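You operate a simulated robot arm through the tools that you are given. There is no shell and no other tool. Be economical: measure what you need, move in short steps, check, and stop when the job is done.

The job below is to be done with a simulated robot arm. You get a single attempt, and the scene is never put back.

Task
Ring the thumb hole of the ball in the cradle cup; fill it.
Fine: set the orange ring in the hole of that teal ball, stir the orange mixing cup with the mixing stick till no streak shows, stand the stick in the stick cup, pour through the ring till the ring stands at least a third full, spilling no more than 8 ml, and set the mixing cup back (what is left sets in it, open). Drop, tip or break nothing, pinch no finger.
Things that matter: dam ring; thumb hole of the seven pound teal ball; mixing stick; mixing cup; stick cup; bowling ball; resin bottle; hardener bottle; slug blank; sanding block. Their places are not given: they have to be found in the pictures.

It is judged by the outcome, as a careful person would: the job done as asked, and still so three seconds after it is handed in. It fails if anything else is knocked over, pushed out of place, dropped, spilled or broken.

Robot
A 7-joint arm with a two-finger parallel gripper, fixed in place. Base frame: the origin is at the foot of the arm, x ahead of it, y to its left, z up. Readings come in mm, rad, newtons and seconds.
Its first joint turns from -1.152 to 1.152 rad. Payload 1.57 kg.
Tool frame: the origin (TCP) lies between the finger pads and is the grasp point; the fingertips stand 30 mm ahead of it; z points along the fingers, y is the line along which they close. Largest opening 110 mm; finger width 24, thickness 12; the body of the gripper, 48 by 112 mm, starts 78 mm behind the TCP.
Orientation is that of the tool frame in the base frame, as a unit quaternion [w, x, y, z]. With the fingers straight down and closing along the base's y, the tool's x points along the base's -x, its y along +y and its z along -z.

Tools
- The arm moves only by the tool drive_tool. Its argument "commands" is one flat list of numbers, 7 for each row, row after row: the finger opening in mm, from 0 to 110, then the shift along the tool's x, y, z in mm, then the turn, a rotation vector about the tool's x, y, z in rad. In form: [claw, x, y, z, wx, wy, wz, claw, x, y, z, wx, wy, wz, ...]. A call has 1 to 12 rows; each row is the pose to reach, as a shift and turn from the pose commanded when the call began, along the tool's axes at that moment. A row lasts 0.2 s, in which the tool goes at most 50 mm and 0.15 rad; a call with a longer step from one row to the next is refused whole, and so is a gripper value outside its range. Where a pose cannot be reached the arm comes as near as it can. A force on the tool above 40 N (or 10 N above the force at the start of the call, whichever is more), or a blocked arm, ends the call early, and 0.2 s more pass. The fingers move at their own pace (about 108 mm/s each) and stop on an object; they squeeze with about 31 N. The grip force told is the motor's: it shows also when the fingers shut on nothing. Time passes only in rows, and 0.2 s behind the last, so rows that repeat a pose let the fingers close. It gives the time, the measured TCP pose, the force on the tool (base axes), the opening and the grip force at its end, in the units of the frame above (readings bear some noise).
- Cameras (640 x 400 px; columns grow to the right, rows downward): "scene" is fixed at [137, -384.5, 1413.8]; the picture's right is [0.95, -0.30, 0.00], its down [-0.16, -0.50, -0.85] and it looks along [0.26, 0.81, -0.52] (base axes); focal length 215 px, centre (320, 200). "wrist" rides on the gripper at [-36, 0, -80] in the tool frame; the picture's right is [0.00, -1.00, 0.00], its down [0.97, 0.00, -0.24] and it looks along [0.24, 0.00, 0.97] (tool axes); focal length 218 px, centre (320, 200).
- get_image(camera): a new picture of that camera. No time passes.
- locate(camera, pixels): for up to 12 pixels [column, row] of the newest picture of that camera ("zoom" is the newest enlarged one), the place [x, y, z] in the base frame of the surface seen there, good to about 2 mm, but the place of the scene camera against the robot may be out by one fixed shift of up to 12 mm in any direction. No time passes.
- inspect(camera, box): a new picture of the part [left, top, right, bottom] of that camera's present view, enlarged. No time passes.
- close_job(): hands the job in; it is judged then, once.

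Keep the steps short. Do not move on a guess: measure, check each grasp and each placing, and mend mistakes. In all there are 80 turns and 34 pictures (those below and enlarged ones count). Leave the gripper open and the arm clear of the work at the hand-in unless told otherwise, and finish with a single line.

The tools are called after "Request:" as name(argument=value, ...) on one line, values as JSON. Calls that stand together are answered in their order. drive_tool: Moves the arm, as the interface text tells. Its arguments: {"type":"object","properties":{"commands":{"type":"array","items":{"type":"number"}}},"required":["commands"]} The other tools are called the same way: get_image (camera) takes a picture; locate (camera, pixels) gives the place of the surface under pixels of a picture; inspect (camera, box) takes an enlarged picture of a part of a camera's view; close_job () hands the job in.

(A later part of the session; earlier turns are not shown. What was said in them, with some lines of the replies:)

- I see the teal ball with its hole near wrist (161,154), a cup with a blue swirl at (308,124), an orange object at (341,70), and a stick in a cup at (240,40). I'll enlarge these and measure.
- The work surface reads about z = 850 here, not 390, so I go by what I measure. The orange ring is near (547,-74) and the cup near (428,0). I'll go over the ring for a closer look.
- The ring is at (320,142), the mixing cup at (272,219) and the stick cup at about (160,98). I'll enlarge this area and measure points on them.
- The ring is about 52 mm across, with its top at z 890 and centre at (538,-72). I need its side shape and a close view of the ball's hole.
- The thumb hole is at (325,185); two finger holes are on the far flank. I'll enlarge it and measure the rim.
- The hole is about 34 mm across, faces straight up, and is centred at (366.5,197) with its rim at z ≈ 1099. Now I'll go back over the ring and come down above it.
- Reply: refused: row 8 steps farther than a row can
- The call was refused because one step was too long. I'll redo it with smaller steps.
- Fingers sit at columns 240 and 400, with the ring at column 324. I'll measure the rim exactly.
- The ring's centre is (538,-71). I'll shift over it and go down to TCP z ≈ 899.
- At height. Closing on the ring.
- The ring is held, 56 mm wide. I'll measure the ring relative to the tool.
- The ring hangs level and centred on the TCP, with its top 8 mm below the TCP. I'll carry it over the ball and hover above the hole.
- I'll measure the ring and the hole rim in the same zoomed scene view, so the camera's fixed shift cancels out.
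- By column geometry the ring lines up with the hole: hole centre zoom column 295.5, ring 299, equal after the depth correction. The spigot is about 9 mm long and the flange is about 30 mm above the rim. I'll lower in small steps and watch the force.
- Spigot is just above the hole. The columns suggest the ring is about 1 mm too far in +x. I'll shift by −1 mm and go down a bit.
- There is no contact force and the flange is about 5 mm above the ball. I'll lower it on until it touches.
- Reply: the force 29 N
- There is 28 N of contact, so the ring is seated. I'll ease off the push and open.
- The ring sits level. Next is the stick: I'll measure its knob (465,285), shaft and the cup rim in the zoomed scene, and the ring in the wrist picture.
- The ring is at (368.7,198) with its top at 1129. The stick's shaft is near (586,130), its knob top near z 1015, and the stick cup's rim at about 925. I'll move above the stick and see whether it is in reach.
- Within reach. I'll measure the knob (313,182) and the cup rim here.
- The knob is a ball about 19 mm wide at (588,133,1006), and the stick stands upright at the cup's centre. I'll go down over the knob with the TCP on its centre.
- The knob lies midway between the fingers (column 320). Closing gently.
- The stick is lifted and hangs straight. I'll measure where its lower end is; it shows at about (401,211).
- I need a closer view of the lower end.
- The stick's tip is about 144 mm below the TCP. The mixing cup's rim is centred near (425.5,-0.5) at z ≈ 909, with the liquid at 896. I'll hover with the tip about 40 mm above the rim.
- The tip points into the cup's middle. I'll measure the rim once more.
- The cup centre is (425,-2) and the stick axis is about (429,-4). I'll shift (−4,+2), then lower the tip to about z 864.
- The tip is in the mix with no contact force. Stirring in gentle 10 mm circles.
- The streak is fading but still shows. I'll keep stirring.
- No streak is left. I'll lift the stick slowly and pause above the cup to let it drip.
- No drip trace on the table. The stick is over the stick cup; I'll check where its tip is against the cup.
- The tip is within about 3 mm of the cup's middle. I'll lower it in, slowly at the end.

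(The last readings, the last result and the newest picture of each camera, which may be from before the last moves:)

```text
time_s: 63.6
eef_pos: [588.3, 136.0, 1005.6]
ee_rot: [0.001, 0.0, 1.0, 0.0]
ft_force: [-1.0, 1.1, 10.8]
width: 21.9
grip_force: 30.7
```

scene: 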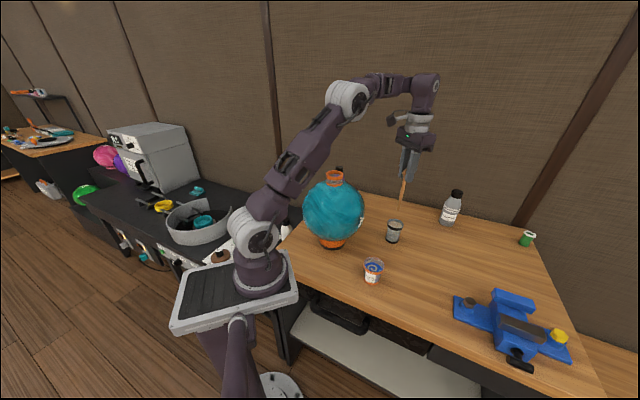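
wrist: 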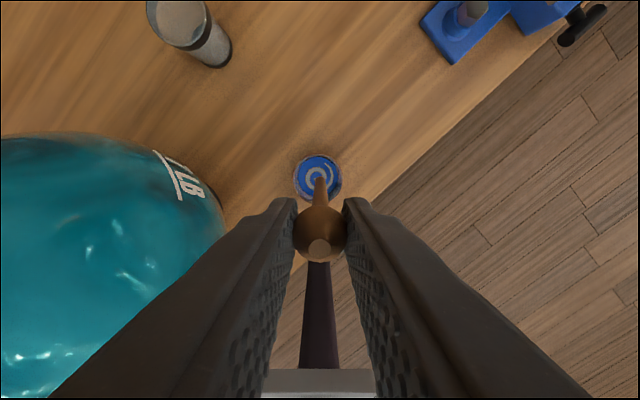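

The stick's foot touches with 11 N. I'll ease off slightly, then open and raise straight up.

Request:
drive_tool(commands=[10, 0, 0, -0.7, 0, 0, 0, 24, 0, 0, -0.7, 0, 0, 0, 32, 0, 0, -0.7, 0, 0, 0, 45, 0, 0, -0.7, 0, 0, 0, 60, 0, 0, -0.7, 0, 0, 0, 60, 0, 0, -0.7, 0, 0, 0])

Request:
drive_tool(commands=[60, 0, 0, -20, 0, 0, 0, 60, 0, 0, -50, 0, 0, 0, 60, 0, 0, -90, 0, 0, 0, 60, 0, 0, -130, 0, 0, 0, 60, 0, 0, -130, 0, 0, 0])

Request:
get_image(camera="wrist")

```text
time_s: 65.0
eef_pos: [588.2, 135.1, 1003.7]
ee_rot: [0.0, 0.0, 1.0, 0.0]
ft_force: [-0.1, -0.7, 0.3]
width: 60.4
grip_force: 0.1
```

```text
time_s: 66.2
eef_pos: [588.5, 137.3, 1133.1]
ee_rot: [0.001, 0.001, 1.0, 0.0]
ft_force: [-0.5, 0.6, -0.3]
width: 60.0
grip_force: 0.0
```

```text
4 pictures are left
```

wrist: 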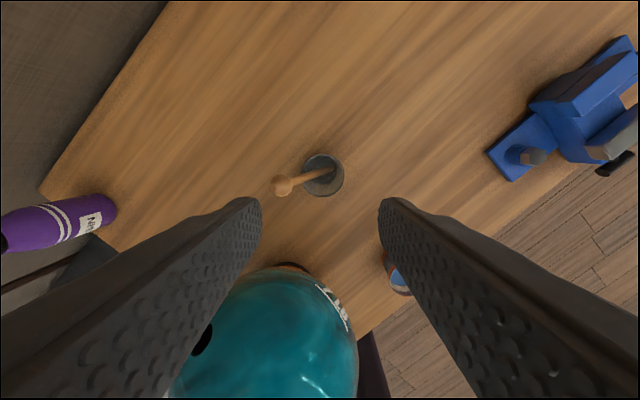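

The stick stands in the cup, leaning on its rim, and nothing tipped. Before I touch the mixing cup, I'll rehearse the pouring pose with the empty gripper above the ring: raise, yaw 70° and tilt, to see whether it is reachable.

Request:
drive_tool(commands=[60, 0, 0, -40, 0, 0, 0, 60, 0, 0, -80, 0, 0, 0, 60, 20.9, 9.2, -80, 0, 0, -0.122, 60, 41.7, 18.3, -80, 0, 0, -0.244, 60, 62.6, 27.5, -80, 0, 0, -0.366, 60, 83.4, 36.7, -80, 0, 0, -0.488, 60, 104.3, 45.9, -80, 0, 0, -0.61, 60, 125, 55, -80, 0, 0, -0.732, 60, 146, 64.2, -80, 0, 0, -0.854, 60, 166.8, 73.4, -80, 0, 0, -0.976, 60, 187.7, 82.5, -80, 0, 0, -1.098, 60, 208.5, 91.7, -80, 0, 0, -1.22])

Request:
drive_tool(commands=[60, -1.03, 0, -4.3, 0, -0.14, 0, 60, -1.4, 0, -8.2, 0, -0.28, 0, 60, -1.2, 0, -12.3, 0, -0.42, 0, 60, -0.5, 0, -16.2, 0, -0.56, 0, 60, 1, 0, -20, 0, -0.7, 0, 60, 3, 0, -23.5, 0, -0.84, 0, 60, 5.5, 0, -27, 0, -0.98, 0, 60, 9, 0, -30, 0, -1.12, 0, 60, 12, 0, -33, 0, -1.26, 0, 60, 15.5, 0, -35, 0, -1.4, 0, 60, 18.5, 0, -36.5, 0, -1.54, 0, 60, 20.5, 0, -37, 0, -1.65, 0])

```text
time_s: 68.8
eef_pos: [379.0, 227.8, 1214.3]
ee_rot: [0.0, -0.574, 0.819, 0.0]
ft_force: [0.5, -0.1, -0.3]
width: 60.1
grip_force: 0.2
out of reach, approached as far as the arm can: row 2
```

```text
time_s: 71.4
eef_pos: [371.4, 208.0, 1253.2]
ee_rot: [0.603, -0.388, 0.556, 0.421]
ft_force: [-0.1, 0.1, -0.8]
width: 59.9
grip_force: 0.0
```

The pouring tilt is reachable to 1.65 rad. Now I'll level out and go above the mixing cup at (425,-2), keeping the yaw.

Request:
drive_tool(commands=[60, 0, 0, 0, 0, 0.1375, 0, 60, 0, 0, 0, 0, 0.275, 0, 60, 0, 0, 0, 0, 0.4125, 0, 60, 0, 0, 0, 0, 0.55, 0, 60, 0, 0, 0, 0, 0.6875, 0, 60, 0, 0, 0, 0, 0.825, 0, 60, 0, 0, 0, 0, 0.9625, 0, 60, 0, 0, 0, 0, 1.1, 0, 60, 0, 0, 0, 0, 1.2375, 0, 60, 0, 0, 0, 0, 1.375, 0, 60, 0, 0, 0, 0, 1.5125, 0, 60, 0, 0, 0, 0, 1.65, 0])

Request:
drive_tool(commands=[85, 36, -24, 0, 0, 0, 0, 85, 72, -49, 0, 0, 0, 0, 85, 108, -73, 0, 0, 0, 0, 85, 144, -98, 0, 0, 0, 0, 85, 179, -122, 0, 0, 0, 0, 85, 179, -122, 45, 0, 0, 0, 85, 179, -122, 90, 0, 0, 0, 85, 179, -122, 135, 0, 0, 0, 85, 179, -122, 180, 0, 0, 0, 85, 179, -122, 220, 0, 0, 0, 85, 179, -122, 240, 0, 0, 0, 85, 179, -122, 240, 0, 0, 0])

Request:
get_image(camera="wrist")

```text
time_s: 74.0
eef_pos: [373.1, 208.1, 1253.1]
ee_rot: [-0.001, -0.573, 0.82, -0.001]
ft_force: [0.5, 0.0, 0.1]
width: 60.0
grip_force: 0.0
```

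```text
time_s: 76.6
eef_pos: [424.7, -1.8, 1011.5]
ee_rot: [0.0, -0.573, 0.82, 0.0]
ft_force: [0.5, -0.4, 0.3]
width: 85.1
grip_force: 0.1
```

```text
3 pictures are left
```

wrist: 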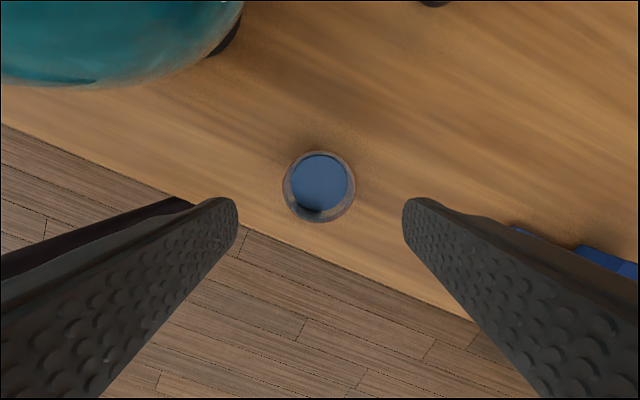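

The cup is at (318,187), midway between the fingers. Measuring its rim.

Request:
locate(camera="wrist", pixels=[[284, 188], [353, 188], [318, 152], [318, 220], [294, 212], [343, 212], [320, 180], [300, 180], [338, 180], [318, 165]])

```text
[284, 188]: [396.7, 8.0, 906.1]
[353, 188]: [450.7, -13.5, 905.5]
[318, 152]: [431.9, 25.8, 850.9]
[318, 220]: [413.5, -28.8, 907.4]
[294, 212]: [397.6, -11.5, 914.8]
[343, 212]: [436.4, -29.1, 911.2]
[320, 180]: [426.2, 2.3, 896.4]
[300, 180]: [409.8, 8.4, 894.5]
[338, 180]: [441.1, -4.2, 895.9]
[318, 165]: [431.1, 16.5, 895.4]
```

The cup's centre is (423.6,-2.2). I'll go down to z ≈ 900 and close.

Request:
drive_tool(commands=[85, 0.7, 0.8, 30, 0, 0, 0, 85, 0.7, 0.8, 60, 0, 0, 0, 85, 0.7, 0.8, 85, 0, 0, 0, 85, 0.7, 0.8, 103, 0, 0, 0, 85, 0.7, 0.8, 111, 0, 0, 0, 85, 0.7, 0.8, 111, 0, 0, 0])

Request:
drive_tool(commands=[72, 0, 0, 0, 0, 0, 0, 64, 0, 0, 0, 0, 0, 0, 50, 0, 0, 0, 0, 0, 0, 50, 0, 0, 0, 0, 0, 0, 50, 0, 0, 0, 0, 0, 0])

```text
time_s: 78.0
eef_pos: [424.7, -2.3, 900.6]
ee_rot: [0.0, -0.573, 0.82, 0.0]
ft_force: [0.7, 0.0, 0.8]
width: 85.1
grip_force: 0.0
```

```text
time_s: 79.2
eef_pos: [424.0, -1.3, 901.8]
ee_rot: [0.001, -0.573, 0.819, 0.001]
ft_force: [-1.5, -0.7, 1.0]
width: 54.9
grip_force: 30.4
```

Gripped at 54.9 mm. Lifting smoothly, then carrying it level to the start point above the ring.

Request:
drive_tool(commands=[50, 0, 0, -4, 0, 0, 0, 50, 0, 0, -14, 0, 0, 0, 50, 0, 0, -34, 0, 0, 0, 50, 0, 0, -64, 0, 0, 0, 50, 0, 0, -100, 0, 0, 0, 50, 0, 0, -140, 0, 0, 0, 50, 0, 0, -180, 0, 0, 0, 50, 0, 0, -220, 0, 0, 0, 50, 0, 0, -260, 0, 0, 0, 50, 0, 0, -294, 0, 0, 0, 50, 0, 0, -315, 0, 0, 0, 50, 0, 0, -324, 0, 0, 0])

Request:
drive_tool(commands=[50, -6, 3.6, 0, 0, 0, 0, 50, -20.5, 12, 0, 0, 0, 0, 50, -41, 24, 0, 0, 0, 0, 50, -66, 38.4, 0, 0, 0, 0, 50, -90.4, 52.8, 0, 0, 0, 0, 50, -115, 67.3, 0, 0, 0, 0, 50, -139.7, 81.7, 0, 0, 0, 0, 50, -164.4, 96.1, 0, 0, 0, 0, 50, -185, 108, 0, 0, 0, 0, 50, -199, 116.5, 0, 0, 0, 0, 50, -205.5, 120.1, 0, 0, 0, 0, 50, -205.5, 120.1, 0, 0, 0, 0])

```text
time_s: 81.8
eef_pos: [424.1, 0.1, 1225.8]
ee_rot: [0.0, -0.573, 0.82, 0.0]
ft_force: [-0.4, 0.7, 0.1]
width: 54.7
grip_force: 30.9
```

```text
time_s: 84.4
eef_pos: [380.9, 233.0, 1227.7]
ee_rot: [0.0, -0.573, 0.82, 0.001]
ft_force: [0.4, -1.6, -2.8]
width: 54.7
grip_force: 31.0
```

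Level above the ring. I'll tilt 0.33 rad (still below the flow angle) about the lip, then lower the lip to 40 mm above the ring's top.

Request:
drive_tool(commands=[50, -0.5, 0, -2, 0, -0.07, 0, 50, -1, 0, -4, 0, -0.14, 0, 50, -1.3, 0, -6, 0, -0.21, 0, 50, -1.4, 0, -8.1, 0, -0.28, 0, 50, -1.4, 0, -9.6, 0, -0.33, 0, 50, -1.4, 0, 2, 0, -0.33, 0, 50, -1.4, 0, 18, 0, -0.33, 0, 50, -1.4, 0, 36, 0, -0.33, 0, 50, -1.4, 0, 50, 0, -0.33, 0, 50, -1.4, 0, 57, 0, -0.33, 0, 50, -1.4, 0, 57, 0, -0.33, 0])

Request:
inspect(camera="scene", box=[298, 130, 378, 190])

```text
time_s: 86.8
eef_pos: [382.2, 234.8, 1167.8]
ee_rot: [0.135, -0.565, 0.809, 0.095]
ft_force: [0.0, 0.1, -1.1]
width: 54.8
grip_force: 30.6
```

```text
6.67 times, centred on (338, 160) of scene
```

zoom: 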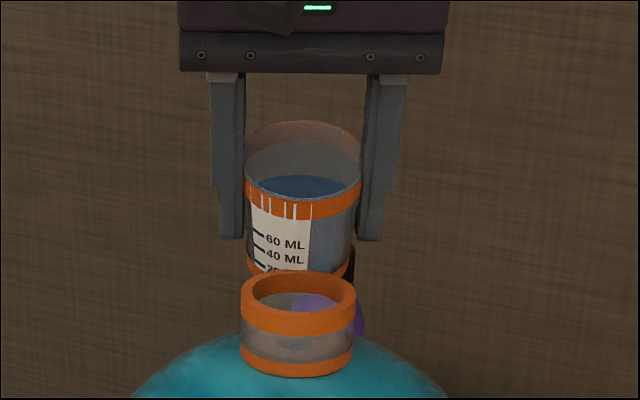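

A good view: the cup's middle is at column 304 and the ring's at 298, so the cup is about 2.5 mm too far right. I'll check the lip's depth over the ring.

Request:
locate(camera="zoom", pixels=[[304, 196], [304, 203], [275, 196], [335, 196], [304, 123], [248, 160], [360, 160], [298, 272], [242, 300], [354, 300], [298, 325], [304, 188]])

```text
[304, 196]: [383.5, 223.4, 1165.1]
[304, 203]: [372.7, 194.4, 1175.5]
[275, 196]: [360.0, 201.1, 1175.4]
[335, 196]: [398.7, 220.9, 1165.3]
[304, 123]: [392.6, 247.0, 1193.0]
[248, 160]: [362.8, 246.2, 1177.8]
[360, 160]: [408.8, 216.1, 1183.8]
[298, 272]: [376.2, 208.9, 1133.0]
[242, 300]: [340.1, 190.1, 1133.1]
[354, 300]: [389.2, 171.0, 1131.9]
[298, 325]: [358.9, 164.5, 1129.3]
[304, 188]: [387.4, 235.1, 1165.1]
```

The lip is 9.6 mm toward the cup side of the ring's centre and 42 mm above it, as planned. I'll shift 3 mm sideways and tilt slowly about the lip while lowering a little.

Request:
drive_tool(commands=[50, -0.34, 2, -1.13, 0, -0.04, 0, 50, -0.63, 3.3, -2.27, 0, -0.08, 0, 50, -0.88, 3.3, -3.42, 0, -0.12, 0, 50, -1.08, 3.3, -4.58, 0, -0.16, 0, 50, -1.23, 3.3, -5.74, 0, -0.2, 0, 50, -1.34, 3.3, -6.91, 0, -0.24, 0, 50, -0.86, 3.3, -6.5, 0, -0.28, 0, 50, -0.33, 3.3, -6.1, 0, -0.32, 0, 50, 0.24, 3.3, -5.6, 0, -0.36, 0, 50, 0.87, 3.3, -5.2, 0, -0.4, 0, 50, 1.5, 3.3, -4.8, 0, -0.44, 0, 50, 2.25, 3.3, -4.4, 0, -0.48, 0])

Request:
inspect(camera="scene", box=[298, 130, 378, 190])

```text
time_s: 89.4
eef_pos: [379.2, 231.0, 1172.1]
ee_rot: [0.324, -0.526, 0.753, 0.226]
ft_force: [-0.2, -0.3, -1.4]
width: 54.4
grip_force: 30.7
```

```text
6.67 times, centred on (338, 160) of scene
```

zoom: 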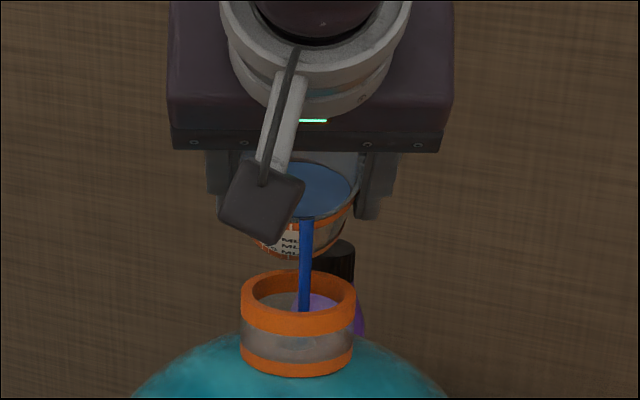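

The stream runs into the ring (column 305, inside 241–356) with no spill. I'll tilt further slowly to about 1.15 rad and hold.

Request:
drive_tool(commands=[50, -0.34, 1, -1.13, 0, -0.04, 0, 50, -0.63, 1, -2.27, 0, -0.08, 0, 50, -0.88, 1, -3.42, 0, -0.12, 0, 50, -1.08, 1, -4.58, 0, -0.16, 0, 50, -1.23, 1, -5.74, 0, -0.2, 0, 50, -1.34, 1, -6.91, 0, -0.24, 0, 50, -1.4, 1, -8.09, 0, -0.28, 0, 50, -1.41, 1, -9.27, 0, -0.32, 0, 50, -1.4, 1, -9.85, 0, -0.34, 0, 50, -1.4, 1, -9.85, 0, -0.34, 0, 50, -1.4, 1, -9.85, 0, -0.34, 0, 50, -1.4, 1, -9.85, 0, -0.34, 0])

Request:
drive_tool(commands=[50, 0, 0, 0, 0, 0, 0, 50, 0, 0, 0, 0, 0, 0, 50, 0, 0, 0, 0, 0, 0, 50, 0, 0, 0, 0, 0, 0, 50, 0, 0, 0, 0, 0, 0, 50, 0, 0, 0, 0, 0, 0, 50, 0, 0, 0, 0, 0, 0, 50, 0, 0, 0, 0, 0, 0])

Request:
inspect(camera="scene", box=[298, 130, 378, 190])

```text
time_s: 92.0
eef_pos: [373.8, 226.4, 1180.4]
ee_rot: [0.446, -0.48, 0.688, 0.311]
ft_force: [0.0, -0.9, 0.3]
width: 54.1
grip_force: 31.4
```

```text
time_s: 93.8
eef_pos: [374.7, 226.9, 1180.2]
ee_rot: [0.446, -0.48, 0.688, 0.311]
ft_force: [0.4, 0.0, 0.0]
width: 54.3
grip_force: 31.3
```

```text
6.67 times, centred on (338, 160) of scene
```

zoom: 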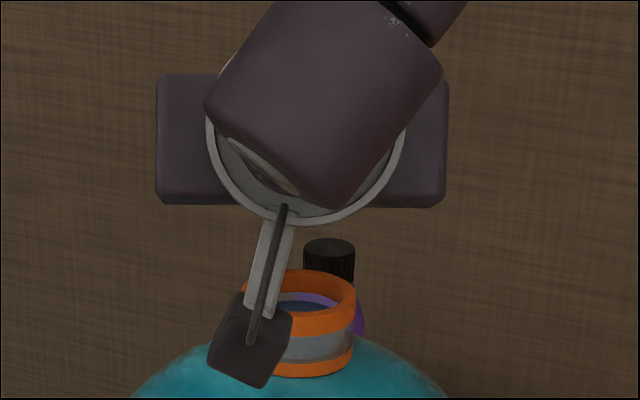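

I'll check the dark block near (250,345) against the ring and ball, and the level seen inside the ring.

Request:
locate(camera="zoom", pixels=[[250, 350], [225, 370], [265, 383], [268, 290], [305, 308], [320, 304], [330, 308], [318, 297], [298, 273], [320, 345], [320, 312], [345, 300]])

```text
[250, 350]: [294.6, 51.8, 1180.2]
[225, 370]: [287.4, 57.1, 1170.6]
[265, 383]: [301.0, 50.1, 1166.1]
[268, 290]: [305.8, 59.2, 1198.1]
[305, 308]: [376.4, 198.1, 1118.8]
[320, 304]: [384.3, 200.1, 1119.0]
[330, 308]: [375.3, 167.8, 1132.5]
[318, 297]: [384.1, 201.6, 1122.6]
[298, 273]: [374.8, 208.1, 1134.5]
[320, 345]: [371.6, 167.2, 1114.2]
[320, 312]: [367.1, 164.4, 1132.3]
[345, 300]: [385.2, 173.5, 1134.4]
```

The block is far off (y ≈ 52). The liquid stands at z ≈ 1119 inside the ring, whose top is 1133.5 and floor about 1106.5, so it's a bit under half full. I'll tip a touch more for margin, hold, then rise straight up with the lip still over the ring.

Request:
drive_tool(commands=[50, -0.17, 0, -0.56, 0, -0.02, 0, 50, -0.34, 0, -1.13, 0, -0.04, 0, 50, -0.49, 0, -1.7, 0, -0.06, 0, 50, -0.56, 0, -1.98, 0, -0.07, 0, 50, -0.56, 0, -1.98, 0, -0.07, 0, 50, -0.56, 0, -1.98, 0, -0.07, 0, 50, -0.56, 0, -1.98, 0, -0.07, 0, 50, -0.56, 0, -1.98, 0, -0.07, 0, 50, -0.56, 0, -1.98, 0, -0.07, 0, 50, -0.56, 0, -1.98, 0, -0.07, 0, 50, -0.56, 0, -1.98, 0, -0.07, 0, 50, -0.56, 0, -1.98, 0, -0.07, 0])

Request:
drive_tool(commands=[50, 0.4, 0, 2.5, 0, 0.1, 0, 50, 1, 0, 5.3, 0, 0.2, 0, 50, 1.5, 0, 7.9, 0, 0.3, 0, 50, 1.5, 0, 7.9, 0, 0.3, 0, 50, 1.5, 0, 7.9, 0, 0.3, 0, 50, -3.2, 0, 6.2, 0, 0.3, 0, 50, -11.7, 0, 3.2, 0, 0.3, 0, 50, -21.1, 0, -0.1, 0, 0.3, 0, 50, -30.5, 0, -3.5, 0, 0.3, 0, 50, -39, 0, -6.5, 0, 0.3, 0, 50, -45.6, 0, -8.8, 0, 0.3, 0, 50, -45.6, 0, -8.8, 0, 0.3, 0])

```text
time_s: 96.4
eef_pos: [374.5, 224.3, 1181.5]
ee_rot: [0.469, -0.47, 0.672, 0.328]
ft_force: [-0.5, -0.1, -0.1]
width: 54.1
grip_force: 31.0
```

```text
time_s: 99.0
eef_pos: [376.8, 232.1, 1227.5]
ee_rot: [0.365, -0.513, 0.734, 0.254]
ft_force: [0.5, -0.1, -0.8]
width: 54.5
grip_force: 31.4
```

Lip now well above the ring. I'll bring the cup level about its lip.

Request:
drive_tool(commands=[50, 1.04, 0, 2.75, 0, 0.1, 0, 50, 2.35, 0, 5.38, 0, 0.2, 0, 50, 3.91, 0, 7.87, 0, 0.3, 0, 50, 5.71, 0, 10.19, 0, 0.4, 0, 50, 7.74, 0, 12.32, 0, 0.5, 0, 50, 9.97, 0, 14.24, 0, 0.6, 0, 50, 12.38, 0, 15.92, 0, 0.7, 0, 50, 14.95, 0, 17.36, 0, 0.8, 0, 50, 18.2, 0, 18.73, 0, 0.92, 0, 50, 18.2, 0, 18.73, 0, 0.92, 0, 50, 18.2, 0, 18.73, 0, 0.92, 0, 50, 18.2, 0, 18.73, 0, 0.92, 0])

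```text
time_s: 101.6
eef_pos: [378.4, 235.4, 1202.8]
ee_rot: [0.0, -0.573, 0.82, 0.0]
ft_force: [0.3, 0.8, -1.2]
width: 54.3
grip_force: 30.9
```

Level. Now I'll carry it back above its old place at (424,-1.5), then down to just above the table.

Request:
drive_tool(commands=[50, 0, 0, -12, 0, 0, 0, 50, 6, -3.6, -23, 0, 0, 0, 50, 22, -13, -23, 0, 0, 0, 50, 45, -27, -23, 0, 0, 0, 50, 72, -43, -23, 0, 0, 0, 50, 99, -59, -23, 0, 0, 0, 50, 126, -75.4, -23, 0, 0, 0, 50, 153, -91.6, -23, 0, 0, 0, 50, 178, -106.5, -23, 0, 0, 0, 50, 197, -118, -23, 0, 0, 0, 50, 207.1, -124.1, -23, 0, 0, 0, 50, 207.1, -124.1, -23, 0, 0, 0])

Request:
drive_tool(commands=[50, 0, 0, 15, 0, 0, 0, 50, 0, 0, 45, 0, 0, 0, 50, 0, 0, 80, 0, 0, 0, 50, 0, 0, 118, 0, 0, 0, 50, 0, 0, 156, 0, 0, 0, 50, 0, 0, 194, 0, 0, 0, 50, 0, 0, 230, 0, 0, 0, 50, 0, 0, 262, 0, 0, 0, 50, 0, 0, 288, 0, 0, 0, 50, 0, 0, 306, 0, 0, 0, 50, 0, 0, 315, 0, 0, 0, 50, 0, 0, 318, 0, 0, 0])

```text
time_s: 104.2
eef_pos: [423.0, -1.6, 1224.1]
ee_rot: [0.0, -0.573, 0.819, 0.0]
ft_force: [0.0, 0.0, -0.5]
width: 54.1
grip_force: 31.2
```

```text
time_s: 106.8
eef_pos: [423.9, -2.8, 907.1]
ee_rot: [0.0, -0.573, 0.82, 0.0]
ft_force: [-0.1, -0.8, -0.3]
width: 54.3
grip_force: 30.9
```

The cup is about 5 mm above the table. I'll lower in 1 mm steps and watch the force.

Request:
drive_tool(commands=[50, 0, 0, 1.5, 0, 0, 0, 50, 0, 0, 3, 0, 0, 0, 50, 0, 0, 4, 0, 0, 0, 50, 0, 0, 4, 0, 0, 0])

Request:
drive_tool(commands=[50, 0, 0, 0.7, 0, 0, 0, 50, 0, 0, 1.2, 0, 0, 0, 50, 0, 0, 1.2, 0, 0, 0])

```text
time_s: 107.8
eef_pos: [423.6, -1.4, 903.1]
ee_rot: [0.0, -0.573, 0.82, 0.0]
ft_force: [0.7, 0.0, -0.3]
width: 54.2
grip_force: 31.3
```

```text
time_s: 108.6
eef_pos: [423.6, -1.1, 900.6]
ee_rot: [0.001, -0.573, 0.819, -0.001]
ft_force: [-3.9, 1.8, 24.8]
width: 54.2
grip_force: 30.3
```

The cup is on the table (25 N). I'll ease off and open.

Request:
drive_tool(commands=[50, 0, 0, -1, 0, 0, 0, 50, 0, 0, -1, 0, 0, 0])

Request:
drive_tool(commands=[58, 0, 0, 0, 0, 0, 0, 64, 0, 0, 0, 0, 0, 0, 74, 0, 0, 0, 0, 0, 0, 85, 0, 0, 0, 0, 0, 0, 85, 0, 0, 0, 0, 0, 0])

Request:
drive_tool(commands=[85, 0, 0, -15, 0, 0, 0, 85, 0, 0, -45, 0, 0, 0, 85, 0, 0, -85, 0, 0, 0, 85, 0, 0, -130, 0, 0, 0, 85, 0, 0, -175, 0, 0, 0, 85, 0, 0, -220, 0, 0, 0, 85, 0, 0, -265, 0, 0, 0, 85, 0, 0, -300, 0, 0, 0])

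```text
time_s: 109.2
eef_pos: [423.8, -0.7, 902.8]
ee_rot: [0.001, -0.573, 0.82, -0.001]
ft_force: [1.2, -1.0, 2.8]
width: 54.2
grip_force: 30.6
```

```text
time_s: 110.4
eef_pos: [423.6, -1.5, 901.9]
ee_rot: [0.0, -0.573, 0.82, 0.001]
ft_force: [0.7, -0.3, -0.4]
width: 85.0
grip_force: 0.1
```

```text
time_s: 112.2
eef_pos: [424.9, -2.3, 1201.8]
ee_rot: [-0.001, -0.573, 0.82, 0.0]
ft_force: [0.1, 0.7, 0.6]
width: 85.1
grip_force: 0.1
```

The cup is released, the gripper is open and the arm is clear, so I'm handing in. The pictures are used up, so I couldn't take a last look.

Request:
close_job()

```text
The job is handed in.
```

The job is handed in: ring seated in the thumb hole, mix stirred streak-free, stick leaning in its cup, ring just under half full at the last picture (a little more poured after), no spill seen up to then, and the mixing cup set back; with no pictures left, the last bit of pouring and the cup's return were checked only by force and position readings.
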